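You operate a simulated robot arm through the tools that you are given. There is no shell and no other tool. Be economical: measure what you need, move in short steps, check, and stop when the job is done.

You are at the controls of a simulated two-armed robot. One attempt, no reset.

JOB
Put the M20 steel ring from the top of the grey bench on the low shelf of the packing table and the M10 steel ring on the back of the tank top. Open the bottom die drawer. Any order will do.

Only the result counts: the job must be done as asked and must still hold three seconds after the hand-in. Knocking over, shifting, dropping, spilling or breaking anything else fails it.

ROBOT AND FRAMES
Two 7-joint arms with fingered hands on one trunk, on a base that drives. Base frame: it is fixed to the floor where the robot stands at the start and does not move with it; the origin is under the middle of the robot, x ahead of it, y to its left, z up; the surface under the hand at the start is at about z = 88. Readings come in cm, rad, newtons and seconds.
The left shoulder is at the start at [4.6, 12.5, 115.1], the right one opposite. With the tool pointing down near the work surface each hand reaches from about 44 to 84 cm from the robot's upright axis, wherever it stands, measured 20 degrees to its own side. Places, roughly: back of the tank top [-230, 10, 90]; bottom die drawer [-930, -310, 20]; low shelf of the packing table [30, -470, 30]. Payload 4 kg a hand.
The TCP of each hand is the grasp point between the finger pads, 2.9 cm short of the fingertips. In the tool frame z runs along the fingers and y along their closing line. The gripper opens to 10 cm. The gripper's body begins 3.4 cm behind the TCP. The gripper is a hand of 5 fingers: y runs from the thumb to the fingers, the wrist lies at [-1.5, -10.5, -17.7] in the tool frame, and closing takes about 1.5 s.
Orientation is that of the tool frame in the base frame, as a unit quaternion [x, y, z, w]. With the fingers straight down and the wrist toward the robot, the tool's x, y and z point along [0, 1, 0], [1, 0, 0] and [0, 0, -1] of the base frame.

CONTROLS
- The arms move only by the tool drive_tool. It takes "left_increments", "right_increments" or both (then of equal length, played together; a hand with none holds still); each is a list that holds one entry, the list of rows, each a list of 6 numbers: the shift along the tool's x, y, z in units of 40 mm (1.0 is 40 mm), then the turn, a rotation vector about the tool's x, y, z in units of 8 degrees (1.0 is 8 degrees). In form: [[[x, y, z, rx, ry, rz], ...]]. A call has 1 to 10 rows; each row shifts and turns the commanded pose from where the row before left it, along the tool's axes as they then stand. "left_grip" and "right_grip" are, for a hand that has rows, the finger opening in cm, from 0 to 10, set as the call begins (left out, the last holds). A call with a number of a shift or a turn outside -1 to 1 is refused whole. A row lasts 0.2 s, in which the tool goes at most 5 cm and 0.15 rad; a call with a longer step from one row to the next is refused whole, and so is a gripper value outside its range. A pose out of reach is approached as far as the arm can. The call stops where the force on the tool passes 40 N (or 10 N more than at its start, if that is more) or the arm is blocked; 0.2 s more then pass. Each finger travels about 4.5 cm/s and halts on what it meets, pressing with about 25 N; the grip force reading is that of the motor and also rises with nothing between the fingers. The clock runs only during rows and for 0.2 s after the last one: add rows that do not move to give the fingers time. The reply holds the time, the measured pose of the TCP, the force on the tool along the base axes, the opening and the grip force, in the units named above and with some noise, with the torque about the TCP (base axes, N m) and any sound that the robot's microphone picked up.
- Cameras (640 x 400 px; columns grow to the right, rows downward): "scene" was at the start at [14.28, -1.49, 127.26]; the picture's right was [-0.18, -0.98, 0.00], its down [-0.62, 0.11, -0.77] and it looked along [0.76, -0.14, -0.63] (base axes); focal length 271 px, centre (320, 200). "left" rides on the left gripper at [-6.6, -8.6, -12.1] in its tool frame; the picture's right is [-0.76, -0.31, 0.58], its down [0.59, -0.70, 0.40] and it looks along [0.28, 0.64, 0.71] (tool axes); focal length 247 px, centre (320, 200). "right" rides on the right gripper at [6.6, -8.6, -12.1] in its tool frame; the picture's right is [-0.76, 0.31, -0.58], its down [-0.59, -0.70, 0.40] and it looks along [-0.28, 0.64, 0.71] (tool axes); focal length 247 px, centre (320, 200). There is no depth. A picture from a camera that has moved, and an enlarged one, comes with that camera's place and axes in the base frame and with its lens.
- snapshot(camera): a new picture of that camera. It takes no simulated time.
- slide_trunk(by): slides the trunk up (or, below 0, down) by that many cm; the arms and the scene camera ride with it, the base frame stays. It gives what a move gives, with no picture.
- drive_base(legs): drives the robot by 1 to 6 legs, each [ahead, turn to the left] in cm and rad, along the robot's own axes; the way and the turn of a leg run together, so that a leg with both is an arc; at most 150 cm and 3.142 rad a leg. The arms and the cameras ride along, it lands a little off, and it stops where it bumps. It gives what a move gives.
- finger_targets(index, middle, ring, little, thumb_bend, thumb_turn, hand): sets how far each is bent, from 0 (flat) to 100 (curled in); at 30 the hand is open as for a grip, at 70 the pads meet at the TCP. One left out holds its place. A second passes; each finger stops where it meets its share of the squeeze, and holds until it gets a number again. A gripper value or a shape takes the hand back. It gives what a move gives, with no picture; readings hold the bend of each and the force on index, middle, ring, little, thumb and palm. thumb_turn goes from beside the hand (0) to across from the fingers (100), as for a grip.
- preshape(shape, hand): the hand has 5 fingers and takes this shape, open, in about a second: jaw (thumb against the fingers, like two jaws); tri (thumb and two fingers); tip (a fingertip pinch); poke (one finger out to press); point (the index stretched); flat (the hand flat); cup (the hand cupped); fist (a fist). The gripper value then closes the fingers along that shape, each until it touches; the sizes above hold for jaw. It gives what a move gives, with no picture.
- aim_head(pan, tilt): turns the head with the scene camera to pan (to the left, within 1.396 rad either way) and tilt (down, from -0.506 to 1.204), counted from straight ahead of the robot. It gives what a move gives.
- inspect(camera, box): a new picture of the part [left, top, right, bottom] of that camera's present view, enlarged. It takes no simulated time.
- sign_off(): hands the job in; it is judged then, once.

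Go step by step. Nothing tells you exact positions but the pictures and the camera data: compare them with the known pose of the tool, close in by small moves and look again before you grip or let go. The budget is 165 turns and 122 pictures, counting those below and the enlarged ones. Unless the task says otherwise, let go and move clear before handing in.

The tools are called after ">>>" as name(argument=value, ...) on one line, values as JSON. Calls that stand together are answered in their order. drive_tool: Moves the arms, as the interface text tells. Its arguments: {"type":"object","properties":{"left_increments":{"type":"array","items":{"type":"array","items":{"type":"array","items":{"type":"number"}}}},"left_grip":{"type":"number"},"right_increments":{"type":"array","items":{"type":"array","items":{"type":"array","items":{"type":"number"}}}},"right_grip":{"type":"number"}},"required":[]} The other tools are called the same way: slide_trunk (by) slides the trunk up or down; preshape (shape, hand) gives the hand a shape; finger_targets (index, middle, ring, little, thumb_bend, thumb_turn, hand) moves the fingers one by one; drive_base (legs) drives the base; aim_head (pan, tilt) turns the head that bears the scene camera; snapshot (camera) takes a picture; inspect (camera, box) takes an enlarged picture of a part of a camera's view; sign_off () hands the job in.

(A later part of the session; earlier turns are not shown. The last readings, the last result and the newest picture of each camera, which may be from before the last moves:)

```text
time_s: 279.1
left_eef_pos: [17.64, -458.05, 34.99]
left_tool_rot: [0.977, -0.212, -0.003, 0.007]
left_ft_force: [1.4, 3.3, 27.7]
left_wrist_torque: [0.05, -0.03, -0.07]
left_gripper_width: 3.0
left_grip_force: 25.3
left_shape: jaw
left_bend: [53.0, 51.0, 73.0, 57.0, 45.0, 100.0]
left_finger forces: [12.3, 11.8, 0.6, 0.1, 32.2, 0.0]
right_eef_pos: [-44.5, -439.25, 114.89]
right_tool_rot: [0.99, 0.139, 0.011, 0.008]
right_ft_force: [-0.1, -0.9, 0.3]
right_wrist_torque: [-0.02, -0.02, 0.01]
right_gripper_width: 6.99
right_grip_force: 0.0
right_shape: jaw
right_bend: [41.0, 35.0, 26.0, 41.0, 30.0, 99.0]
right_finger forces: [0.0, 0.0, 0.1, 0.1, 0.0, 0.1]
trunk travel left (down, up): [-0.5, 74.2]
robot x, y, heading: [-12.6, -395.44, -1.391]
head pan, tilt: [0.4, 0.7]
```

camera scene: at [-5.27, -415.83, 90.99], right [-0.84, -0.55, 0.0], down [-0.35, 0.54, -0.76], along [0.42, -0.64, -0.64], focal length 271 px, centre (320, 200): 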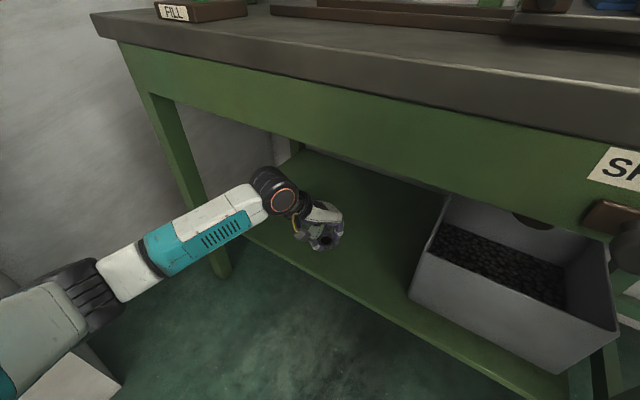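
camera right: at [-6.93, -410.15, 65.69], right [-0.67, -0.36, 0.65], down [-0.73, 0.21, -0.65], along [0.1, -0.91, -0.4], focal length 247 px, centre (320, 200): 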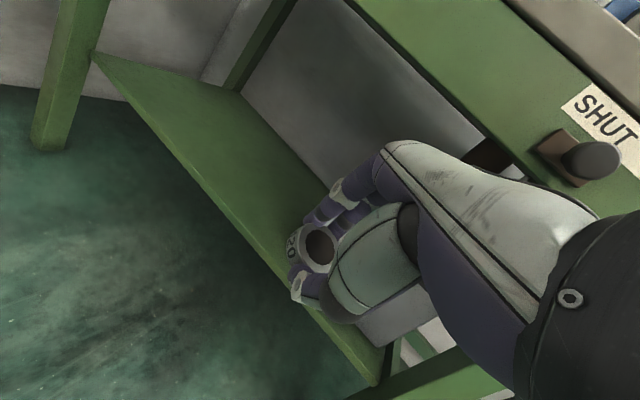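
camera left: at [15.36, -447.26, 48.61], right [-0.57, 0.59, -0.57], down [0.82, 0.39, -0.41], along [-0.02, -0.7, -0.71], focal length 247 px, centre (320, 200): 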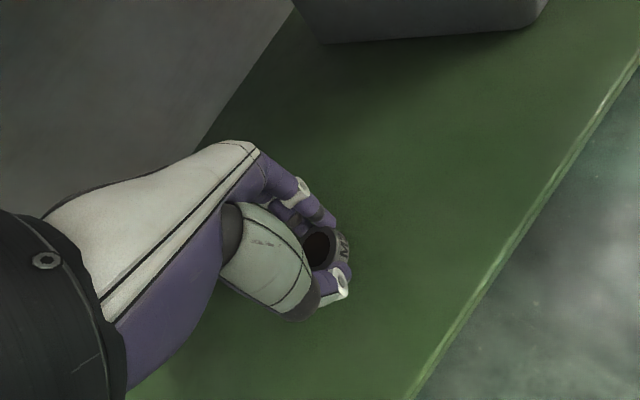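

The ring is pressed on the shelf. I'll ease off 0.4 cm, open and lift out.

>>> drive_tool(left_increments=[[[0, 0, -0.1, 0, 0, 0], [0, 0, 0, 0, 0, 0]]])

>>> drive_tool(left_increments=[[[0, 0, 0, 0, 0, 0], [0, 0, 0, 0, 0, 0], [0, 0, 0, 0, 0, 0], [0, 0, 0, 0, 0, 0], [0, 0, 0, 0, 0, 0]]], left_grip=7)

>>> drive_tool(left_increments=[[[0, 0, -0.4, 0, 0, 0], [0, 0, -0.6, 0, 0, 0], [0, 0, -0.6, 0, 0, 0], [0, 0, -0.4, 0, 0, 0], [0, 0, 0, 0, 0, 0]]])

>>> snapshot(camera="left")

```text
time_s: 279.7
left_eef_pos: [17.57, -457.76, 34.9]
left_tool_rot: [0.977, -0.213, -0.004, 0.003]
left_ft_force: [-1.1, -3.6, 16.7]
left_wrist_torque: [-0.44, 0.09, -0.06]
left_gripper_width: 3.01
left_grip_force: 25.1
left_shape: jaw
left_bend: [53.0, 50.0, 73.0, 57.0, 46.0, 100.0]
left_finger forces: [13.0, 14.3, 2.5, 0.0, 21.7, 0.0]
right_eef_pos: [-44.41, -439.38, 114.85]
right_tool_rot: [0.99, 0.139, 0.01, 0.007]
right_ft_force: [-0.5, -0.3, -0.1]
right_wrist_torque: [-0.01, -0.03, -0.01]
right_gripper_width: 7.0
right_grip_force: 0.0
right_shape: jaw
right_bend: [41.0, 35.0, 26.0, 41.0, 30.0, 99.0]
right_finger forces: [0.0, 0.0, 0.1, 0.0, 0.0, 0.0]
trunk travel left (down, up): [-0.5, 74.2]
robot x, y, heading: [-12.57, -395.53, -1.383]
head pan, tilt: [0.4, 0.7]
```

```text
time_s: 280.9
left_eef_pos: [17.58, -457.75, 35.01]
left_tool_rot: [0.977, -0.213, -0.004, 0.003]
left_ft_force: [-2.1, -2.5, 13.3]
left_wrist_torque: [0.23, -0.03, 0.04]
left_gripper_width: 6.77
left_grip_force: 0.2
left_shape: jaw
left_bend: [41.0, 36.0, 26.0, 41.0, 38.0, 100.0]
left_finger forces: [0.1, 1.7, 0.0, 0.0, 11.9, 0.0]
right_eef_pos: [-44.47, -439.51, 114.9]
right_tool_rot: [0.99, 0.14, 0.011, 0.007]
right_ft_force: [-1.0, 0.6, 0.6]
right_wrist_torque: [-0.01, 0.03, -0.02]
right_gripper_width: 6.99
right_grip_force: 0.1
right_shape: jaw
right_bend: [41.0, 35.0, 26.0, 41.0, 30.0, 99.0]
right_finger forces: [0.0, 0.0, 0.1, 0.0, 0.1, 0.1]
trunk travel left (down, up): [-0.5, 74.2]
robot x, y, heading: [-12.63, -395.67, -1.39]
head pan, tilt: [0.4, 0.7]
```

```text
time_s: 282.1
left_eef_pos: [18.02, -457.64, 42.82]
left_tool_rot: [0.977, -0.213, -0.005, 0.001]
left_ft_force: [0.0, 0.2, 0.3]
left_wrist_torque: [0.0, -0.01, 0.02]
left_gripper_width: 6.97
left_grip_force: 0.0
left_shape: jaw
left_bend: [41.0, 36.0, 26.0, 41.0, 30.0, 99.0]
left_finger forces: [0.0, 0.1, 0.0, 0.0, 0.0, 0.1]
right_eef_pos: [-44.41, -439.6, 114.81]
right_tool_rot: [0.99, 0.14, 0.011, 0.007]
right_ft_force: [0.3, -0.3, 0.1]
right_wrist_torque: [0.01, 0.0, -0.01]
right_gripper_width: 6.98
right_grip_force: 0.2
right_shape: jaw
right_bend: [41.0, 35.0, 26.0, 41.0, 30.0, 99.0]
right_finger forces: [0.0, 0.0, 0.1, 0.0, 0.0, 0.0]
trunk travel left (down, up): [-0.5, 74.2]
robot x, y, heading: [-12.51, -395.22, -1.389]
head pan, tilt: [0.4, 0.7]
```

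```text
25 pictures are left
camera left: at [15.52, -447.17, 55.12], right [-0.57, 0.59, -0.57], down [0.82, 0.39, -0.41], along [-0.02, -0.7, -0.71], focal length 247 px, centre (320, 200)
```

left: 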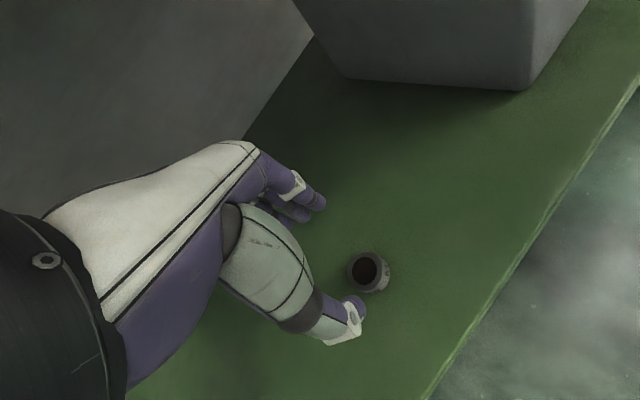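

Both rings are delivered. I'll back out of the shelf, lift and retract the left arm, raise the trunk and return up the aisle.

>>> drive_base(legs=[[-68, 0]])

>>> drive_tool(left_increments=[[[0, 0, -0.9, 0, 0, 0], [0, 0, -0.9, 0, 0, 0], [0, 0, -0.9, 0, 0, 0], [0, 0, -0.9, 0, 0, 0], [0, 0, -0.9, 0, 0, 0], [-0.3, -0.4, -0.9, 0, 0, 0], [-0.3, -0.4, -0.9, 0, 0, 0], [-0.3, -0.4, -0.9, 0, 0, 0], [-0.3, -0.4, -0.9, 0, 0, 0], [-0.3, -0.4, -0.9, 0, 0, 0]]])

>>> drive_tool(left_increments=[[[-0.3, -0.4, -0.9, 0, 0, 0], [-0.3, -0.4, -0.9, 0, 0, 0], [-0.3, -0.4, -0.9, 0, 0, 0], [0, -0.4, -0.9, 0, 0, 0], [0, -0.4, -0.9, 0, 0, 0], [0, 0, 0, 0, 0, 0]]])

>>> slide_trunk(by=38)

>>> drive_base(legs=[[0, -0.075], [-150, 0], [-15, 0], [0, -1.894], [150, 0]])

```text
time_s: 285.9
left_eef_pos: [5.21, -389.73, 42.99]
left_tool_rot: [0.977, -0.214, -0.004, 0.0]
left_ft_force: [0.4, -0.2, 0.0]
left_wrist_torque: [0.03, -0.04, -0.04]
left_gripper_width: 6.94
left_grip_force: 0.0
left_shape: jaw
left_bend: [41.0, 36.0, 26.0, 41.0, 30.0, 99.0]
left_finger forces: [0.1, 0.1, 0.1, 0.1, 0.1, 0.0]
right_eef_pos: [-56.95, -371.5, 114.92]
right_tool_rot: [0.99, 0.138, 0.011, 0.006]
right_ft_force: [-0.3, -0.1, 0.3]
right_wrist_torque: [-0.02, -0.01, 0.03]
right_gripper_width: 6.98
right_grip_force: 0.1
right_shape: jaw
right_bend: [41.0, 35.0, 26.0, 41.0, 30.0, 99.0]
right_finger forces: [0.0, 0.0, 0.1, 0.0, 0.0, 0.1]
trunk travel left (down, up): [-0.5, 74.2]
robot x, y, heading: [-24.7, -327.48, -1.39]
head pan, tilt: [0.4, 0.7]
```

```text
time_s: 288.1
left_eef_pos: [3.43, -379.59, 78.99]
left_tool_rot: [0.977, -0.214, -0.005, 0.002]
left_ft_force: [0.1, -0.3, 0.3]
left_wrist_torque: [0.0, -0.03, 0.03]
left_gripper_width: 7.0
left_grip_force: 0.1
left_shape: jaw
left_bend: [41.0, 35.0, 26.0, 41.0, 30.0, 99.0]
left_finger forces: [0.0, 0.1, 0.0, 0.0, 0.0, 0.0]
right_eef_pos: [-57.02, -371.56, 114.86]
right_tool_rot: [0.99, 0.139, 0.011, 0.006]
right_ft_force: [0.6, -0.2, -0.4]
right_wrist_torque: [0.02, 0.02, 0.0]
right_gripper_width: 6.99
right_grip_force: 0.1
right_shape: jaw
right_bend: [41.0, 35.0, 26.0, 41.0, 30.0, 99.0]
right_finger forces: [0.0, 0.0, 0.0, 0.0, 0.0, 0.0]
trunk travel left (down, up): [-0.5, 74.2]
robot x, y, heading: [-25.15, -327.27, -1.394]
head pan, tilt: [0.4, 0.7]
```

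```text
time_s: 289.5
left_eef_pos: [3.35, -371.05, 96.91]
left_tool_rot: [0.977, -0.214, -0.005, 0.002]
left_ft_force: [-0.8, -0.4, 0.5]
left_wrist_torque: [0.01, -0.02, -0.01]
left_gripper_width: 7.0
left_grip_force: 0.1
left_shape: jaw
left_bend: [41.0, 35.0, 26.0, 41.0, 30.0, 99.0]
left_finger forces: [0.1, 0.1, 0.1, 0.1, 0.0, 0.0]
right_eef_pos: [-57.09, -371.57, 114.8]
right_tool_rot: [0.99, 0.138, 0.011, 0.006]
right_ft_force: [-0.2, -0.6, 0.3]
right_wrist_torque: [0.02, 0.02, 0.05]
right_gripper_width: 6.96
right_grip_force: 0.0
right_shape: jaw
right_bend: [41.0, 35.0, 26.0, 41.0, 30.0, 99.0]
right_finger forces: [0.0, 0.0, 0.0, 0.0, 0.1, 0.0]
trunk travel left (down, up): [-0.5, 74.2]
robot x, y, heading: [-25.35, -327.3, -1.387]
head pan, tilt: [0.4, 0.7]
```

```text
time_s: 293.2
left_eef_pos: [3.72, -371.01, 134.77]
left_tool_rot: [0.977, -0.214, -0.005, 0.002]
left_ft_force: [0.7, 1.0, 0.0]
left_wrist_torque: [0.01, 0.02, 0.02]
left_gripper_width: 6.99
left_grip_force: 0.1
left_shape: jaw
left_bend: [41.0, 35.0, 26.0, 41.0, 30.0, 99.0]
left_finger forces: [0.0, 0.0, 0.1, 0.0, 0.1, 0.0]
right_eef_pos: [-56.96, -371.48, 152.84]
right_tool_rot: [0.99, 0.138, 0.011, 0.007]
right_ft_force: [0.7, -0.3, 0.4]
right_wrist_torque: [0.04, -0.01, -0.01]
right_gripper_width: 6.98
right_grip_force: 0.0
right_shape: jaw
right_bend: [41.0, 35.0, 26.0, 41.0, 30.0, 99.0]
right_finger forces: [0.0, 0.0, 0.1, 0.0, 0.0, 0.0]
trunk travel left (down, up): [-38.5, 36.2]
robot x, y, heading: [-25.15, -327.41, -1.391]
head pan, tilt: [0.4, 0.7]
```

```text
time_s: 313.6
left_eef_pos: [-237.26, -139.55, 134.94]
left_tool_rot: [-0.356, 0.935, 0.004, 0.004]
left_ft_force: [-1.2, 0.1, -0.5]
left_wrist_torque: [0.01, -0.02, -0.01]
left_gripper_width: 6.94
left_grip_force: 0.1
left_shape: jaw
left_bend: [41.0, 35.0, 26.0, 41.0, 30.0, 99.0]
left_finger forces: [0.0, 0.0, 0.0, 0.0, 0.0, 0.0]
right_eef_pos: [-213.46, -83.7, 152.73]
right_tool_rot: [-0.659, 0.752, -0.001, -0.012]
right_ft_force: [0.2, -0.2, 0.1]
right_wrist_torque: [0.04, -0.04, 0.01]
right_gripper_width: 6.96
right_grip_force: 0.0
right_shape: jaw
right_bend: [41.0, 35.0, 26.0, 41.0, 30.0, 99.0]
right_finger forces: [0.1, 0.0, 0.0, 0.1, 0.0, 0.1]
trunk travel left (down, up): [-38.5, 36.2]
robot x, y, heading: [-185.73, -130.72, 2.914]
head pan, tilt: [0.4, 0.7]
```

>>> drive_base(legs=[[0, -0.55], [45, 0], [0, 0.8]])

>>> aim_head(pan=0.15, tilt=0.3)

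>>> snapshot(camera="scene")

```text
time_s: 319.1
left_eef_pos: [-270.63, -97.06, 134.91]
left_tool_rot: [-0.254, 0.967, 0.002, 0.004]
left_ft_force: [0.3, 0.2, -0.4]
left_wrist_torque: [-0.02, 0.01, 0.0]
left_gripper_width: 7.02
left_grip_force: 0.1
left_shape: jaw
left_bend: [41.0, 35.0, 26.0, 41.0, 30.0, 99.0]
left_finger forces: [0.1, 0.0, 0.1, 0.0, 0.1, 0.0]
right_eef_pos: [-235.46, -47.61, 152.88]
right_tool_rot: [-0.575, 0.818, 0.001, -0.014]
right_ft_force: [0.3, -0.6, 0.5]
right_wrist_torque: [-0.03, 0.0, -0.02]
right_gripper_width: 6.96
right_grip_force: 0.0
right_shape: jaw
right_bend: [41.0, 35.0, 26.0, 41.0, 30.0, 99.0]
right_finger forces: [0.0, 0.0, 0.0, 0.1, 0.0, 0.0]
trunk travel left (down, up): [-38.5, 36.2]
robot x, y, heading: [-218.67, -99.43, 2.696]
head pan, tilt: [0.4, 0.7]
stopped in leg 3: the robot was blocked; the commanded pose is now the measured one
```

```text
time_s: 320.0
left_eef_pos: [-270.67, -97.13, 134.87]
left_tool_rot: [-0.254, 0.967, 0.003, 0.004]
left_ft_force: [0.0, 0.3, -0.3]
left_wrist_torque: [0.02, -0.04, 0.0]
left_gripper_width: 6.98
left_grip_force: 0.1
left_shape: jaw
left_bend: [41.0, 35.0, 26.0, 41.0, 30.0, 99.0]
left_finger forces: [0.0, 0.1, 0.0, 0.0, 0.1, 0.0]
right_eef_pos: [-235.46, -47.48, 152.93]
right_tool_rot: [-0.575, 0.818, 0.002, -0.012]
right_ft_force: [0.4, 0.0, 0.4]
right_wrist_torque: [0.03, 0.02, -0.04]
right_gripper_width: 7.01
right_grip_force: 0.1
right_shape: jaw
right_bend: [41.0, 35.0, 26.0, 41.0, 30.0, 99.0]
right_finger forces: [0.0, 0.0, 0.1, 0.0, 0.0, 0.0]
trunk travel left (down, up): [-38.5, 36.2]
robot x, y, heading: [-218.35, -98.99, 2.693]
head pan, tilt: [0.15, 0.3]
```

```text
24 pictures are left
camera scene: at [-231.66, -94.17, 134.32], right [0.29, 0.96, 0.0], down [0.28, -0.09, -0.95], along [-0.91, 0.28, -0.3], focal length 271 px, centre (320, 200)
```

scene: 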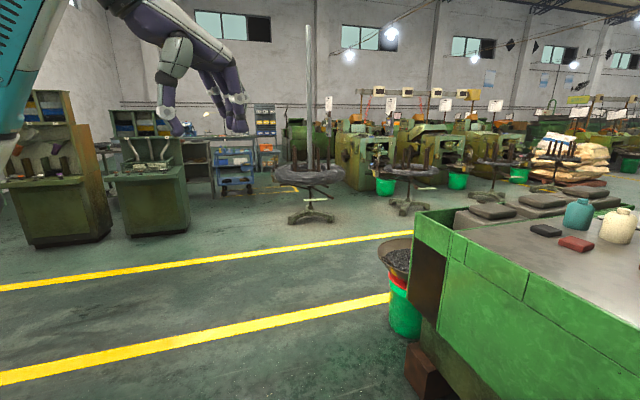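

The turn was blocked, likely the base's rear against the vise cabinet. The target direction is past the green tool cabinets in the far left, so I'll move forward first, then head west along the aisle.

>>> drive_base(legs=[[32, 0], [0, 0.42], [150, 0], [90, 0]])

>>> aim_head(pan=0.3, tilt=0.25)

>>> snapshot(camera="scene")

```text
time_s: 334.9
left_eef_pos: [-540.0, -93.91, 134.89]
left_tool_rot: [-0.444, 0.896, 0.003, 0.003]
left_ft_force: [-0.1, 0.3, 0.6]
left_wrist_torque: [-0.02, 0.01, 0.02]
left_gripper_width: 6.99
left_grip_force: 0.1
left_shape: jaw
left_bend: [41.0, 35.0, 26.0, 41.0, 30.0, 99.0]
left_finger forces: [0.0, 0.1, 0.0, 0.0, 0.1, 0.1]
right_eef_pos: [-527.17, -34.54, 152.88]
right_tool_rot: [0.727, -0.686, 0.0, 0.012]
right_ft_force: [0.0, 0.0, -0.1]
right_wrist_torque: [0.0, 0.02, -0.01]
right_gripper_width: 7.01
right_grip_force: 0.0
right_shape: jaw
right_bend: [41.0, 35.0, 26.0, 41.0, 30.0, 99.0]
right_finger forces: [0.0, 0.0, 0.0, 0.0, 0.0, 0.0]
trunk travel left (down, up): [-38.5, 36.2]
robot x, y, heading: [-491.13, -75.15, 3.095]
head pan, tilt: [0.15, 0.3]
```

```text
time_s: 335.6
left_eef_pos: [-539.97, -94.03, 134.86]
left_tool_rot: [-0.443, 0.896, 0.003, 0.003]
left_ft_force: [-0.2, -0.2, 0.9]
left_wrist_torque: [0.01, -0.01, 0.0]
left_gripper_width: 6.98
left_grip_force: 0.0
left_shape: jaw
left_bend: [41.0, 35.0, 26.0, 41.0, 30.0, 99.0]
left_finger forces: [0.0, 0.1, 0.1, 0.0, 0.0, 0.0]
right_eef_pos: [-527.08, -34.65, 152.87]
right_tool_rot: [0.727, -0.686, 0.002, 0.013]
right_ft_force: [0.0, 0.2, -0.6]
right_wrist_torque: [0.0, 0.0, 0.02]
right_gripper_width: 7.0
right_grip_force: 0.1
right_shape: jaw
right_bend: [41.0, 35.0, 26.0, 41.0, 30.0, 99.0]
right_finger forces: [0.1, 0.0, 0.0, 0.1, 0.0, 0.0]
trunk travel left (down, up): [-38.5, 36.2]
robot x, y, heading: [-490.97, -75.61, 3.099]
head pan, tilt: [0.3, 0.25]
```

```text
23 pictures are left
camera scene: at [-504.95, -77.42, 134.8], right [-0.25, 0.97, 0.0], down [0.24, 0.06, -0.97], along [-0.94, -0.24, -0.25], focal length 271 px, centre (320, 200)
```

scene: 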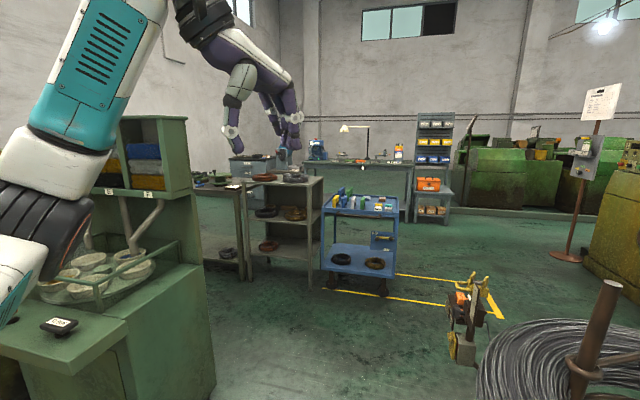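

The target projects just behind the small rack with dies; a grey-blue drawer unit seems to stand there. I'll enlarge.

>>> inspect(camera="scene", box=[190, 100, 470, 310])

```text
1.90 times, centred on (330, 205) of scene
camera zoom: at [-504.95, -77.42, 134.8], right [-0.25, 0.97, 0.0], down [0.24, 0.06, -0.97], along [-0.94, -0.24, -0.25], focal length 516 px, centre (301, 190)
```

zoom: 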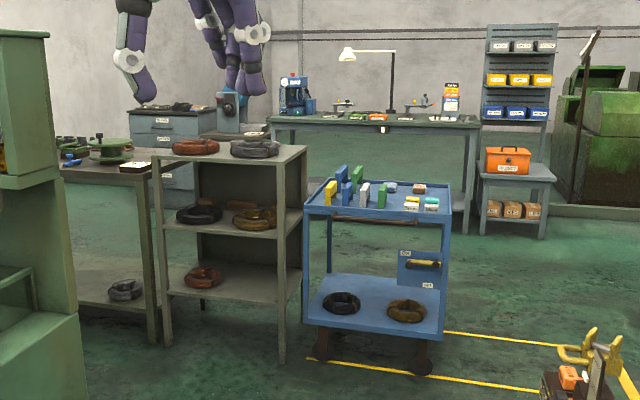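

The drawer unit stands behind the rack, and the gap by the blue cart is narrow. So I'll go round north of the wire coil (lane y ≈ 28…110), then west and south, with plenty of room.

>>> drive_base(legs=[[0, -1.43], [142, 0], [0, 1.52], [150, 0], [65, 0]])

>>> aim_head(pan=0.7, tilt=0.35)

>>> snapshot(camera="scene")

```text
time_s: 343.4
left_eef_pos: [-525.59, 46.34, 134.35]
left_tool_rot: [0.249, 0.969, -0.001, 0.011]
left_ft_force: [0.3, -0.1, -0.8]
left_wrist_torque: [0.0, 0.04, 0.03]
left_gripper_width: 6.99
left_grip_force: 0.1
left_shape: jaw
left_bend: [41.0, 35.0, 26.0, 41.0, 30.0, 99.0]
left_finger forces: [0.0, 0.0, 0.0, 0.0, 0.0, 0.0]
right_eef_pos: [-464.71, 42.56, 153.05]
right_tool_rot: [-0.115, 0.993, 0.005, -0.002]
right_ft_force: [1.9, -0.3, 0.6]
right_wrist_torque: [0.04, 0.03, -0.02]
right_gripper_width: 6.99
right_grip_force: 0.1
right_shape: jaw
right_bend: [41.0, 35.0, 26.0, 41.0, 30.0, 99.0]
right_finger forces: [0.0, 0.1, 0.1, 0.1, 0.0, 0.0]
trunk travel left (down, up): [-38.5, 36.2]
robot x, y, heading: [-498.43, 0.56, 1.668]
head pan, tilt: [0.3, 0.25]
stopped in leg 2: the robot was blocked; the commanded pose is now the measured one
```

```text
time_s: 344.2
left_eef_pos: [-525.68, 46.19, 134.38]
left_tool_rot: [0.248, 0.969, 0.0, 0.012]
left_ft_force: [0.1, -0.3, -0.1]
left_wrist_torque: [0.01, 0.01, 0.02]
left_gripper_width: 7.0
left_grip_force: 0.0
left_shape: jaw
left_bend: [41.0, 35.0, 26.0, 41.0, 30.0, 99.0]
left_finger forces: [0.0, 0.0, 0.1, 0.0, 0.1, 0.0]
right_eef_pos: [-464.81, 42.29, 152.87]
right_tool_rot: [-0.103, 0.995, 0.005, -0.011]
right_ft_force: [0.9, -0.4, -0.8]
right_wrist_torque: [0.02, 0.04, 0.04]
right_gripper_width: 7.03
right_grip_force: 0.1
right_shape: jaw
right_bend: [41.0, 35.0, 26.0, 41.0, 30.0, 99.0]
right_finger forces: [0.0, 0.1, 0.1, 0.1, 0.0, 0.0]
trunk travel left (down, up): [-38.5, 36.2]
robot x, y, heading: [-498.52, 0.11, 1.669]
head pan, tilt: [0.7, 0.351]
```

```text
21 pictures are left
camera scene: at [-504.14, 11.2, 134.16], right [0.7, 0.71, 0.0], down [0.24, -0.24, -0.94], along [-0.68, 0.66, -0.33], focal length 271 px, centre (320, 200)
```

scene: 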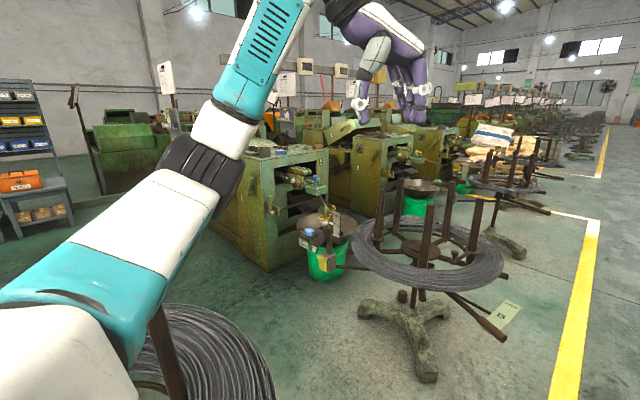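

Blocked here too, probably by the feet of the coil stand at the left. I'll back out the same way, go west in the aisle to about x = -625 and look at the gaps by the cart and the rack.

>>> drive_base(legs=[[-78, 0], [0, 1.6], [125, 0]])

>>> aim_head(pan=-0.2, tilt=0.5)

>>> snapshot(camera="scene")

```text
time_s: 358.3
left_eef_pos: [-657.98, -126.62, 134.2]
left_tool_rot: [-0.54, 0.842, 0.009, 0.011]
left_ft_force: [0.7, -0.6, -0.3]
left_wrist_torque: [0.05, -0.01, 0.02]
left_gripper_width: 6.98
left_grip_force: 0.1
left_shape: jaw
left_bend: [41.0, 35.0, 26.0, 41.0, 30.0, 99.0]
left_finger forces: [0.0, 0.0, 0.1, 0.1, 0.0, 0.1]
right_eef_pos: [-658.19, -66.36, 152.99]
right_tool_rot: [0.798, -0.603, -0.001, 0.003]
right_ft_force: [-0.2, 0.1, -0.2]
right_wrist_torque: [-0.03, -0.04, -0.01]
right_gripper_width: 7.0
right_grip_force: 0.1
right_shape: jaw
right_bend: [41.0, 35.0, 26.0, 41.0, 30.0, 99.0]
right_finger forces: [0.0, 0.1, 0.0, 0.0, 0.0, 0.0]
trunk travel left (down, up): [-38.5, 36.2]
robot x, y, heading: [-613.77, -96.22, -2.971]
head pan, tilt: [0.7, 0.351]
```

```text
time_s: 359.5
left_eef_pos: [-657.91, -126.57, 134.14]
left_tool_rot: [-0.539, 0.842, 0.008, 0.01]
left_ft_force: [0.4, -0.1, 0.1]
left_wrist_torque: [0.0, 0.08, -0.04]
left_gripper_width: 7.0
left_grip_force: 0.0
left_shape: jaw
left_bend: [41.0, 35.0, 26.0, 41.0, 30.0, 99.0]
left_finger forces: [0.0, 0.0, 0.0, 0.0, 0.1, 0.0]
right_eef_pos: [-658.13, -66.18, 153.19]
right_tool_rot: [0.798, -0.603, -0.001, 0.003]
right_ft_force: [0.4, -0.2, 0.2]
right_wrist_torque: [0.0, 0.01, -0.02]
right_gripper_width: 6.99
right_grip_force: 0.0
right_shape: jaw
right_bend: [41.0, 35.0, 26.0, 41.0, 30.0, 99.0]
right_finger forces: [0.1, 0.0, 0.0, 0.0, 0.1, 0.0]
trunk travel left (down, up): [-38.5, 36.2]
robot x, y, heading: [-613.56, -95.92, -2.974]
head pan, tilt: [-0.201, 0.499]
```

```text
20 pictures are left
camera scene: at [-627.66, -96.55, 132.49], right [0.03, 1.0, 0.0], down [0.48, -0.01, -0.88], along [-0.88, 0.03, -0.48], focal length 271 px, centre (320, 200)
```

scene: 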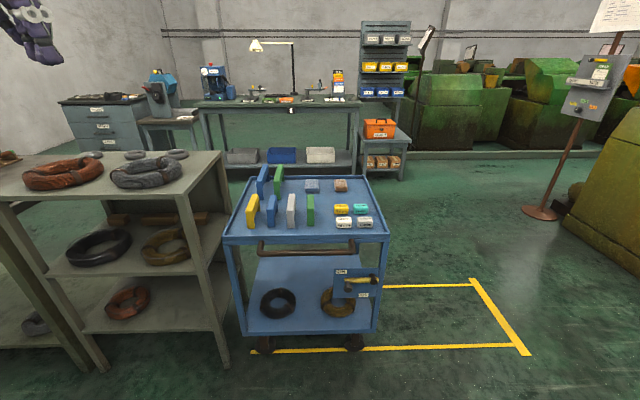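

West of the cart the floor is open; only the small post with yellow handles near me matters. I'll look down at it.

>>> aim_head(pan=-0.65, tilt=0.95)

>>> snapshot(camera="scene")

```text
time_s: 360.4
left_eef_pos: [-658.02, -126.63, 134.15]
left_tool_rot: [-0.54, 0.841, 0.009, 0.01]
left_ft_force: [0.2, 0.2, 0.1]
left_wrist_torque: [0.03, 0.0, -0.03]
left_gripper_width: 6.98
left_grip_force: 0.0
left_shape: jaw
left_bend: [41.0, 35.0, 26.0, 41.0, 30.0, 99.0]
left_finger forces: [0.0, 0.0, 0.0, 0.1, 0.0, 0.0]
right_eef_pos: [-658.13, -66.28, 153.13]
right_tool_rot: [0.798, -0.603, -0.001, 0.003]
right_ft_force: [0.5, 1.0, 0.2]
right_wrist_torque: [-0.01, -0.01, 0.0]
right_gripper_width: 7.02
right_grip_force: 0.1
right_shape: jaw
right_bend: [41.0, 35.0, 26.0, 41.0, 30.0, 99.0]
right_finger forces: [0.0, 0.0, 0.0, 0.0, 0.0, 0.1]
trunk travel left (down, up): [-38.5, 36.2]
robot x, y, heading: [-614.09, -95.99, -2.973]
head pan, tilt: [-0.649, 0.949]
```

```text
19 pictures are left
camera scene: at [-625.02, -93.48, 128.74], right [0.46, 0.89, 0.0], down [0.72, -0.38, -0.58], along [-0.52, 0.27, -0.81], focal length 271 px, centre (320, 200)
```

scene: 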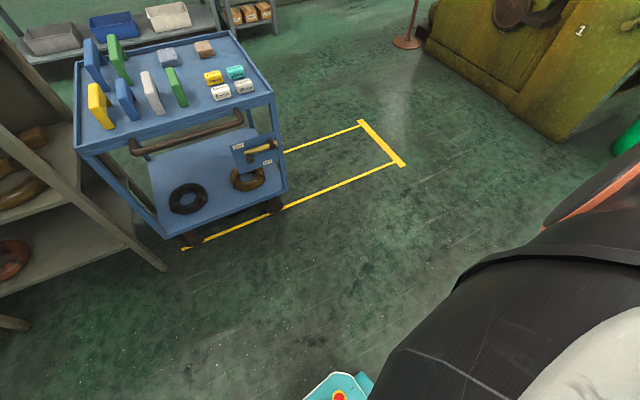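

The floor is clear there; what looked like a post is the rod of the coil stand, at a safe distance. I'll pass north of the cart, go west, then turn south toward the drawer unit.

>>> drive_base(legs=[[0, -1.01], [120, 0], [0, 0.9], [95, 0], [0, 1.23], [120, 0]])

>>> aim_head(pan=-0.5, tilt=0.5)

>>> snapshot(camera="scene")

```text
time_s: 385.0
left_eef_pos: [-817.6, -179.58, 134.18]
left_tool_rot: [0.905, -0.426, -0.012, -0.004]
left_ft_force: [-0.7, -0.4, -0.5]
left_wrist_torque: [0.04, 0.03, 0.0]
left_gripper_width: 7.0
left_grip_force: 0.0
left_shape: jaw
left_bend: [41.0, 35.0, 26.0, 41.0, 30.0, 99.0]
left_finger forces: [0.0, 0.0, 0.1, 0.0, 0.0, 0.0]
right_eef_pos: [-871.99, -153.62, 153.0]
right_tool_rot: [0.996, -0.086, 0.001, 0.004]
right_ft_force: [0.0, 0.6, -0.8]
right_wrist_torque: [0.01, 0.02, -0.01]
right_gripper_width: 6.96
right_grip_force: 0.0
right_shape: jaw
right_bend: [41.0, 35.0, 26.0, 41.0, 30.0, 99.0]
right_finger forces: [0.0, 0.1, 0.0, 0.0, 0.1, 0.1]
trunk travel left (down, up): [-38.5, 36.2]
robot x, y, heading: [-825.78, -126.63, -1.855]
head pan, tilt: [-0.649, 0.949]
```

```text
time_s: 385.9
left_eef_pos: [-817.62, -179.6, 134.16]
left_tool_rot: [0.905, -0.426, -0.012, -0.004]
left_ft_force: [-0.5, -0.3, -0.9]
left_wrist_torque: [-0.02, 0.01, -0.04]
left_gripper_width: 6.99
left_grip_force: 0.1
left_shape: jaw
left_bend: [41.0, 35.0, 26.0, 41.0, 30.0, 99.0]
left_finger forces: [0.0, 0.1, 0.0, 0.0, 0.0, 0.0]
right_eef_pos: [-871.99, -153.55, 153.06]
right_tool_rot: [0.996, -0.087, 0.001, 0.003]
right_ft_force: [0.5, -0.2, -0.4]
right_wrist_torque: [-0.01, 0.0, 0.02]
right_gripper_width: 7.0
right_grip_force: 0.1
right_shape: jaw
right_bend: [41.0, 35.0, 26.0, 41.0, 30.0, 99.0]
right_finger forces: [0.0, 0.0, 0.0, 0.0, 0.0, 0.1]
trunk travel left (down, up): [-38.5, 36.2]
robot x, y, heading: [-825.54, -126.44, -1.854]
head pan, tilt: [-0.499, 0.499]
```

```text
18 pictures are left
camera scene: at [-833.44, -137.67, 132.48], right [-0.71, 0.7, 0.0], down [0.34, 0.34, -0.88], along [-0.62, -0.62, -0.48], focal length 271 px, centre (320, 200)
```

scene: 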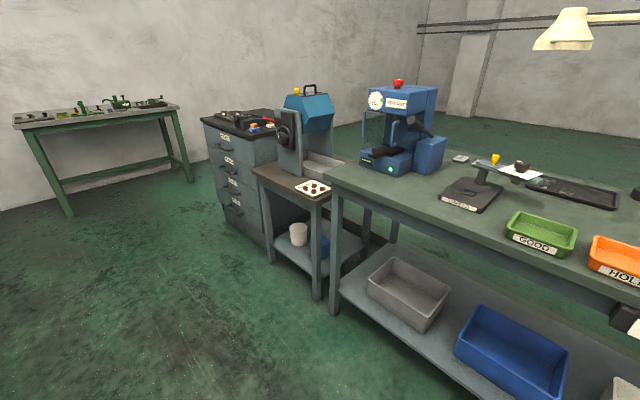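

The four-drawer unit is right there: front plane x ≈ -920, y -286…-343, so the rough place is accurate. I'll drive to about [-835,-296], face it and look at the bottom drawer's handle.

>>> drive_base(legs=[[0, 0.23], [150, 0], [20, 0], [0, -1.51]])

>>> aim_head(pan=0.15, tilt=0.85)

>>> snapshot(camera="scene")

```text
time_s: 399.1
left_eef_pos: [-883.5, -316.02, 134.13]
left_tool_rot: [-0.465, 0.885, 0.007, 0.009]
left_ft_force: [-0.8, 0.0, -0.6]
left_wrist_torque: [-0.07, -0.01, 0.0]
left_gripper_width: 7.03
left_grip_force: 0.0
left_shape: jaw
left_bend: [41.0, 35.0, 26.0, 41.0, 30.0, 99.0]
left_finger forces: [0.0, 0.0, 0.0, 0.0, 0.0, 0.0]
right_eef_pos: [-873.49, -256.76, 153.04]
right_tool_rot: [0.744, -0.669, -0.002, 0.003]
right_ft_force: [1.3, -1.7, -0.1]
right_wrist_torque: [0.1, 0.01, -0.02]
right_gripper_width: 7.01
right_grip_force: 0.1
right_shape: jaw
right_bend: [41.0, 35.0, 26.0, 41.0, 30.0, 99.0]
right_finger forces: [0.1, 0.0, 0.1, 0.1, 0.0, 0.1]
trunk travel left (down, up): [-38.5, 36.2]
robot x, y, heading: [-835.04, -293.6, 3.137]
head pan, tilt: [-0.499, 0.499]
```

```text
time_s: 400.1
left_eef_pos: [-883.49, -316.14, 134.22]
left_tool_rot: [-0.465, 0.885, 0.008, 0.011]
left_ft_force: [0.5, -0.6, 0.0]
left_wrist_torque: [-0.05, 0.04, 0.0]
left_gripper_width: 7.01
left_grip_force: 0.2
left_shape: jaw
left_bend: [41.0, 35.0, 26.0, 41.0, 30.0, 99.0]
left_finger forces: [0.0, 0.0, 0.0, 0.0, 0.0, 0.1]
right_eef_pos: [-873.41, -256.78, 153.01]
right_tool_rot: [0.743, -0.669, -0.002, 0.003]
right_ft_force: [-0.1, -1.3, -0.2]
right_wrist_torque: [0.01, 0.04, -0.02]
right_gripper_width: 7.01
right_grip_force: 0.1
right_shape: jaw
right_bend: [41.0, 35.0, 26.0, 41.0, 30.0, 99.0]
right_finger forces: [0.0, 0.0, 0.0, 0.0, 0.0, 0.1]
trunk travel left (down, up): [-38.5, 36.2]
robot x, y, heading: [-834.86, -293.64, 3.136]
head pan, tilt: [0.15, 0.85]
```

```text
17 pictures are left
camera scene: at [-847.34, -294.65, 129.49], right [-0.15, 0.99, 0.0], down [0.74, 0.11, -0.66], along [-0.65, -0.1, -0.75], focal length 271 px, centre (320, 200)
```

scene: 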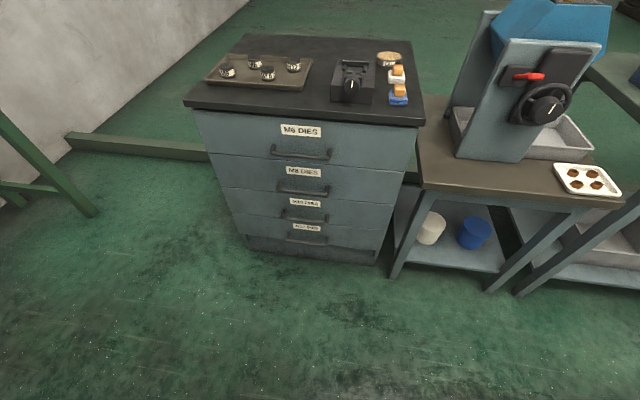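

>>> inspect(camera="scene", box=[230, 160, 390, 270])

```text
3.64 times, centred on (310, 215) of scene
camera zoom: at [-847.34, -294.65, 129.49], right [-0.15, 0.99, 0.0], down [0.74, 0.11, -0.66], along [-0.65, -0.1, -0.75], focal length 985 px, centre (356, 146)
```

zoom: 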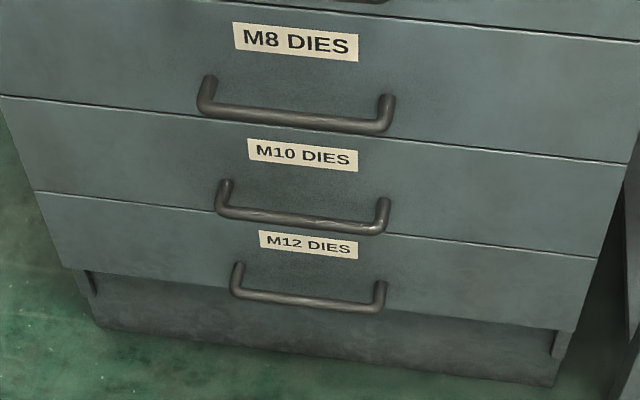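

The bottom drawer is labelled "M12 DIES"; its U-handle bar is at about [-912.4,-310.8,24], 3.6 cm off the face. I'll lower the trunk and test the left hand at that height here in free space.

>>> slide_trunk(by=-38)

>>> drive_tool(left_increments=[[[0.2, 0.3, 0.8, 0, 0, 0], [0.2, 0.3, 0.8, 0, 0, 0], [0.2, 0.3, 0.8, 0, 0, 0], [0.2, 0.3, 0.8, 0, 0, 0], [0.2, 0.3, 0.8, 0, 0, 0], [0.2, 0.3, 0.8, 0, 0, 0], [0.2, 0.3, 0.8, 0, 0, 0], [0, 0, 0.8, 0, 0, -0.7], [0, 0, 0.8, 0, 0, -0.7], [0, 0, 0.8, 0, 0, -0.7]]])

>>> drive_tool(left_increments=[[[0, 0, 0.8, 0, 0, -0.7], [0, 0, 0.8, 0, 0, 0], [0, 0, 0.8, 0, 0, 0], [0, 0, 0.8, 0, 0, 0], [0, 0, 0.8, 0, 0, 0], [0, 0, 0.8, 0, 0, 0], [0, 0, 0.8, 0, 0, 0], [0, 0, 0.8, 0, 0, 0], [0, 0, 0.7, 0, 0, 0], [0, 0, 0, 0, 0, 0]]])

```text
time_s: 403.8
left_eef_pos: [-883.48, -316.18, 96.24]
left_tool_rot: [-0.466, 0.885, 0.007, 0.011]
left_ft_force: [-0.1, 0.8, -0.1]
left_wrist_torque: [0.01, 0.02, 0.01]
left_gripper_width: 7.01
left_grip_force: 0.0
left_shape: jaw
left_bend: [41.0, 35.0, 26.0, 41.0, 30.0, 99.0]
left_finger forces: [0.0, 0.0, 0.1, 0.0, 0.0, 0.0]
right_eef_pos: [-896.17, -256.54, 97.22]
right_tool_rot: [0.727, -0.655, 0.152, -0.135]
right_ft_force: [-0.1, -0.5, 0.0]
right_wrist_torque: [0.0, 0.03, -0.02]
right_gripper_width: 6.99
right_grip_force: 0.0
right_shape: jaw
right_bend: [41.0, 35.0, 26.0, 41.0, 30.0, 99.0]
right_finger forces: [0.1, 0.0, 0.0, 0.0, 0.0, 0.1]
trunk travel left (down, up): [-0.5, 74.2]
robot x, y, heading: [-834.68, -293.89, 3.136]
head pan, tilt: [0.15, 0.85]
```

```text
time_s: 405.9
left_eef_pos: [-893.16, -315.2, 63.9]
left_tool_rot: [-0.591, 0.807, 0.006, 0.01]
left_ft_force: [-0.3, -0.1, -0.7]
left_wrist_torque: [-0.03, -0.03, -0.01]
left_gripper_width: 6.98
left_grip_force: 0.0
left_shape: jaw
left_bend: [41.0, 35.0, 26.0, 41.0, 30.0, 99.0]
left_finger forces: [0.0, 0.0, 0.1, 0.0, 0.0, 0.0]
right_eef_pos: [-896.17, -256.61, 97.07]
right_tool_rot: [0.727, -0.655, 0.153, -0.136]
right_ft_force: [0.0, 0.2, 0.3]
right_wrist_torque: [0.05, -0.01, 0.03]
right_gripper_width: 7.0
right_grip_force: 0.1
right_shape: jaw
right_bend: [41.0, 35.0, 26.0, 41.0, 30.0, 99.0]
right_finger forces: [0.0, 0.0, 0.0, 0.0, 0.1, 0.0]
trunk travel left (down, up): [-0.5, 74.2]
robot x, y, heading: [-834.69, -293.47, 3.138]
head pan, tilt: [0.15, 0.85]
```

```text
time_s: 408.1
left_eef_pos: [-892.84, -314.44, 35.63]
left_tool_rot: [-0.629, 0.778, 0.005, 0.011]
left_ft_force: [0.5, -0.5, 0.4]
left_wrist_torque: [-0.02, 0.02, 0.0]
left_gripper_width: 7.0
left_grip_force: 0.0
left_shape: jaw
left_bend: [41.0, 35.0, 26.0, 41.0, 30.0, 99.0]
left_finger forces: [0.0, 0.0, 0.0, 0.0, 0.0, 0.0]
right_eef_pos: [-896.16, -256.51, 97.19]
right_tool_rot: [0.728, -0.655, 0.153, -0.136]
right_ft_force: [0.0, -0.1, -0.4]
right_wrist_torque: [0.0, 0.01, 0.02]
right_gripper_width: 7.0
right_grip_force: 0.1
right_shape: jaw
right_bend: [41.0, 35.0, 26.0, 41.0, 30.0, 99.0]
right_finger forces: [0.1, 0.0, 0.0, 0.0, 0.0, 0.0]
trunk travel left (down, up): [-0.5, 74.2]
robot x, y, heading: [-834.69, -293.56, 3.138]
head pan, tilt: [0.15, 0.85]
```

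The left hand gets down fine at yaw -12°. The right hand swung forward toward the grinder during the slide, so I'll pull it up and back while lowering the left hand to handle height.

>>> drive_tool(left_increments=[[[0, 0, 0.6, 0, 0, 0], [0, 0, 0.6, 0, 0, 0], [0, 0, 0.6, 0, 0, 0], [0, 0, 0.6, 0, 0, 0], [0, 0, 0.4, 0, 0, 0], [0, 0, 0, 0, 0, 0], [0, 0, 0, 0, 0, 0]]], right_increments=[[[0, 0, -0.8, 0, 0, 0], [0, 0, -0.8, 0, 0, 0], [0, 0, -0.8, 0, 0, 0], [0, -0.5, -0.8, 0, 0, 0], [0, -0.5, -0.8, 0, 0, 0], [0, -0.5, 0, 0, 0, 0], [0, 0, 0, 0, 0, 0]]])

>>> snapshot(camera="scene")

```text
time_s: 409.8
left_eef_pos: [-892.85, -314.35, 24.46]
left_tool_rot: [-0.629, 0.777, 0.005, 0.011]
left_ft_force: [-0.3, 0.5, 0.2]
left_wrist_torque: [-0.02, 0.0, 0.01]
left_gripper_width: 6.97
left_grip_force: 0.1
left_shape: jaw
left_bend: [41.0, 35.0, 26.0, 41.0, 30.0, 99.0]
left_finger forces: [0.0, 0.0, 0.0, 0.0, 0.0, 0.0]
right_eef_pos: [-890.89, -254.68, 106.33]
right_tool_rot: [0.727, -0.655, 0.153, -0.136]
right_ft_force: [0.2, 0.1, -0.2]
right_wrist_torque: [0.0, 0.05, -0.01]
right_gripper_width: 7.0
right_grip_force: 0.0
right_shape: jaw
right_bend: [41.0, 35.0, 26.0, 41.0, 30.0, 99.0]
right_finger forces: [0.0, 0.0, 0.0, 0.0, 0.1, 0.0]
right hand out of reach, approached as far as the arm can: row 1, 2, 3, 4, 5
trunk travel left (down, up): [-0.5, 74.2]
robot x, y, heading: [-834.61, -293.65, 3.139]
head pan, tilt: [0.15, 0.85]
```

```text
15 pictures are left
camera scene: at [-861.46, -294.6, 89.76], right [-0.15, 0.99, 0.0], down [0.74, 0.11, -0.66], along [-0.65, -0.1, -0.75], focal length 271 px, centre (320, 200)
```

scene: 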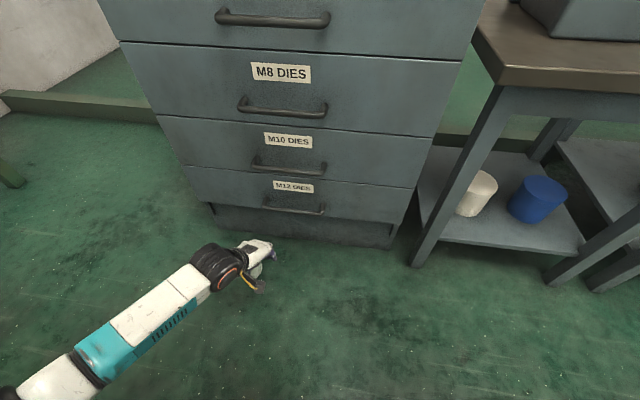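

The left hand reaches handle height. A vertical hand would strike the drawer face, so I'll pitch the fingers about 45° forward, square up the yaw and pull the right hand further back.

>>> drive_tool(left_increments=[[[-0.3, 0, -0.5, 0, 0, -0.65], [-0.3, 0, -0.5, 0, 0, -0.65], [0, 0, 0, -0.8, 0, 0], [0, 0, 0, -0.8, 0, 0], [0, 0, 0, -0.8, 0, 0], [0, 0, 0, -0.8, 0, 0], [0, 0, 0, -0.8, 0, 0], [0, 0, 0, -0.8, 0, 0], [0, 0, 0, -0.8, 0, 0], [0, 0, 0, 0, 0, 0]]], right_increments=[[[0, -0.6, 0, 0, 0, 0], [0, -0.6, 0, 0, 0, 0], [0, -0.6, 0, 0, 0, 0], [0, -0.6, 0, 0, 0, 0], [0, 0, 0, 0, 0, 0], [0, 0, 0, 0, 0, 0], [0, 0, 0, 0, 0, 0], [0, 0, 0, 0, 0, 0], [0, 0, 0, 0, 0, 0], [0, 0, 0, 0, 0, 0]]])

```text
time_s: 411.9
left_eef_pos: [-892.49, -312.04, 28.53]
left_tool_rot: [-0.649, 0.662, 0.277, -0.254]
left_ft_force: [0.4, -0.7, -0.3]
left_wrist_torque: [0.03, -0.02, 0.0]
left_gripper_width: 7.0
left_grip_force: 0.2
left_shape: jaw
left_bend: [41.0, 35.0, 26.0, 41.0, 30.0, 99.0]
left_finger forces: [0.1, 0.0, 0.0, 0.1, 0.0, 0.1]
right_eef_pos: [-882.07, -253.42, 109.69]
right_tool_rot: [0.727, -0.656, 0.153, -0.134]
right_ft_force: [-0.3, -0.5, 0.7]
right_wrist_torque: [0.02, -0.01, 0.01]
right_gripper_width: 7.01
right_grip_force: 0.1
right_shape: jaw
right_bend: [41.0, 35.0, 26.0, 41.0, 30.0, 99.0]
right_finger forces: [0.1, 0.0, 0.1, 0.1, 0.0, 0.0]
right hand out of reach, approached as far as the arm can: row 4
trunk travel left (down, up): [-0.5, 74.2]
robot x, y, heading: [-834.88, -293.9, 3.142]
head pan, tilt: [0.15, 0.85]
```

Pitch is 44° and the closing line is square with the drawer. I'll raise the hand a bit, set the opening to 4.5 cm and drive 14 cm closer, then look.

>>> drive_tool(left_increments=[[[0, 0.22, -0.22, 0, 0, 0], [0, 0.21, -0.23, 0, 0, 0], [0, 0, 0, 0, 0, 0], [0, 0, 0, 0, 0, 0]]], left_grip=4.5)

>>> drive_base(legs=[[13, 0]])

>>> snapshot(camera="left")

>>> inspect(camera="scene", box=[180, 60, 400, 260])

```text
time_s: 412.9
left_eef_pos: [-892.47, -312.04, 30.94]
left_tool_rot: [-0.649, 0.661, 0.277, -0.255]
left_ft_force: [0.3, -0.8, -0.6]
left_wrist_torque: [0.0, 0.02, 0.02]
left_gripper_width: 4.56
left_grip_force: 0.0
left_shape: jaw
left_bend: [42.0, 45.0, 74.0, 51.0, 39.0, 100.0]
left_finger forces: [0.0, 0.0, 0.0, 0.0, 0.0, 0.0]
right_eef_pos: [-881.9, -253.54, 109.62]
right_tool_rot: [0.727, -0.656, 0.152, -0.135]
right_ft_force: [-0.4, 0.6, -0.2]
right_wrist_torque: [0.03, -0.02, 0.01]
right_gripper_width: 6.98
right_grip_force: 0.1
right_shape: jaw
right_bend: [41.0, 35.0, 26.0, 41.0, 30.0, 99.0]
right_finger forces: [0.0, 0.0, 0.0, 0.1, 0.0, 0.0]
trunk travel left (down, up): [-0.5, 74.2]
robot x, y, heading: [-835.09, -293.68, 3.137]
head pan, tilt: [0.15, 0.85]
```

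```text
time_s: 414.2
left_eef_pos: [-905.65, -311.8, 31.09]
left_tool_rot: [-0.648, 0.663, 0.277, -0.253]
left_ft_force: [0.7, -0.2, -0.5]
left_wrist_torque: [-0.03, 0.01, -0.01]
left_gripper_width: 4.54
left_grip_force: 0.1
left_shape: jaw
left_bend: [42.0, 45.0, 74.0, 51.0, 39.0, 100.0]
left_finger forces: [0.1, 0.1, 0.0, 0.0, 0.0, 0.1]
right_eef_pos: [-894.91, -253.34, 109.66]
right_tool_rot: [0.727, -0.656, 0.152, -0.135]
right_ft_force: [1.1, 1.3, 0.1]
right_wrist_torque: [-0.01, -0.03, -0.04]
right_gripper_width: 6.99
right_grip_force: 0.1
right_shape: jaw
right_bend: [41.0, 35.0, 26.0, 41.0, 30.0, 99.0]
right_finger forces: [0.1, 0.1, 0.0, 0.0, 0.1, 0.0]
trunk travel left (down, up): [-0.5, 74.2]
robot x, y, heading: [-847.85, -293.76, 3.136]
head pan, tilt: [0.15, 0.85]
```

```text
14 pictures are left
camera left: at [-890.86, -305.98, 33.92], right [-0.16, 0.78, -0.61], down [0.21, -0.58, -0.79], along [-0.97, -0.25, -0.07], focal length 247 px, centre (320, 200)
```

left: 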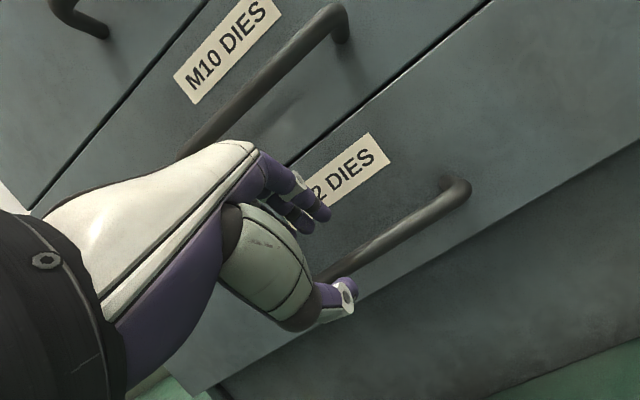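

```text
2.00 times, centred on (290, 160) of scene
camera zoom: at [-874.61, -294.48, 89.76], right [-0.14, 0.99, 0.0], down [0.74, 0.11, -0.66], along [-0.65, -0.1, -0.75], focal length 542 px, centre (380, 280)
```

zoom: 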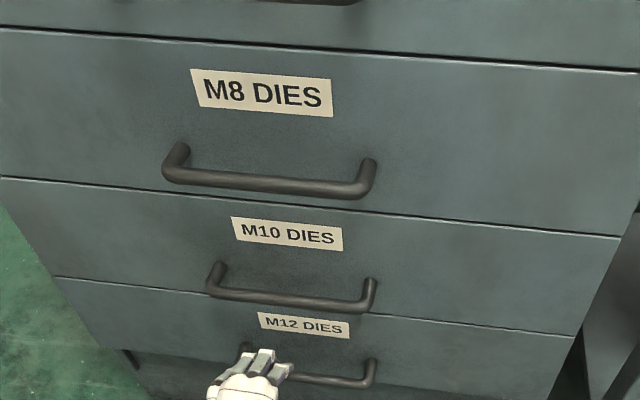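

The bar is at about x -910.9, z 26.8, y -317…-302, nicely between thumb and fingers. I'll advance along the finger direction in small steps so it lies between the pads.

>>> drive_tool(left_increments=[[[-0.45, 0.15, 0, 0, 0, 0], [0, 0, 0.45, 0, 0, 0], [0, 0, 0.45, 0, 0, 0], [0, 0, 0.4, 0, 0, 0], [0, 0, 0, 0, 0, 0]]])

>>> snapshot(camera="left")

```text
time_s: 415.4
left_eef_pos: [-909.68, -309.97, 27.73]
left_tool_rot: [-0.649, 0.662, 0.276, -0.254]
left_ft_force: [1.1, 0.5, 1.0]
left_wrist_torque: [-0.05, 0.0, -0.02]
left_gripper_width: 4.53
left_grip_force: 0.1
left_shape: jaw
left_bend: [42.0, 45.0, 74.0, 51.0, 39.0, 100.0]
left_finger forces: [0.0, 0.0, 0.0, 0.0, 0.0, 0.0]
right_eef_pos: [-895.15, -253.24, 109.64]
right_tool_rot: [0.726, -0.656, 0.153, -0.134]
right_ft_force: [-1.4, 0.4, -0.9]
right_wrist_torque: [0.0, 0.03, -0.02]
right_gripper_width: 7.01
right_grip_force: 0.0
right_shape: jaw
right_bend: [41.0, 35.0, 26.0, 41.0, 30.0, 99.0]
right_finger forces: [0.0, 0.1, 0.0, 0.0, 0.0, 0.1]
trunk travel left (down, up): [-0.5, 74.2]
robot x, y, heading: [-847.81, -293.64, 3.143]
head pan, tilt: [0.15, 0.85]
```

```text
12 pictures are left
camera left: at [-894.89, -303.98, 30.64], right [-0.16, 0.78, -0.61], down [0.21, -0.58, -0.79], along [-0.97, -0.25, -0.07], focal length 247 px, centre (320, 200)
```

left: 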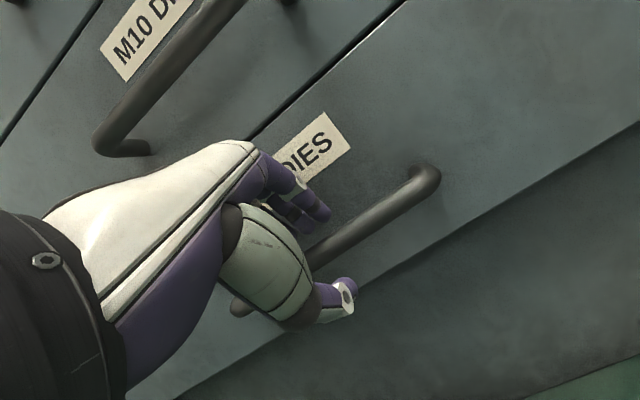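

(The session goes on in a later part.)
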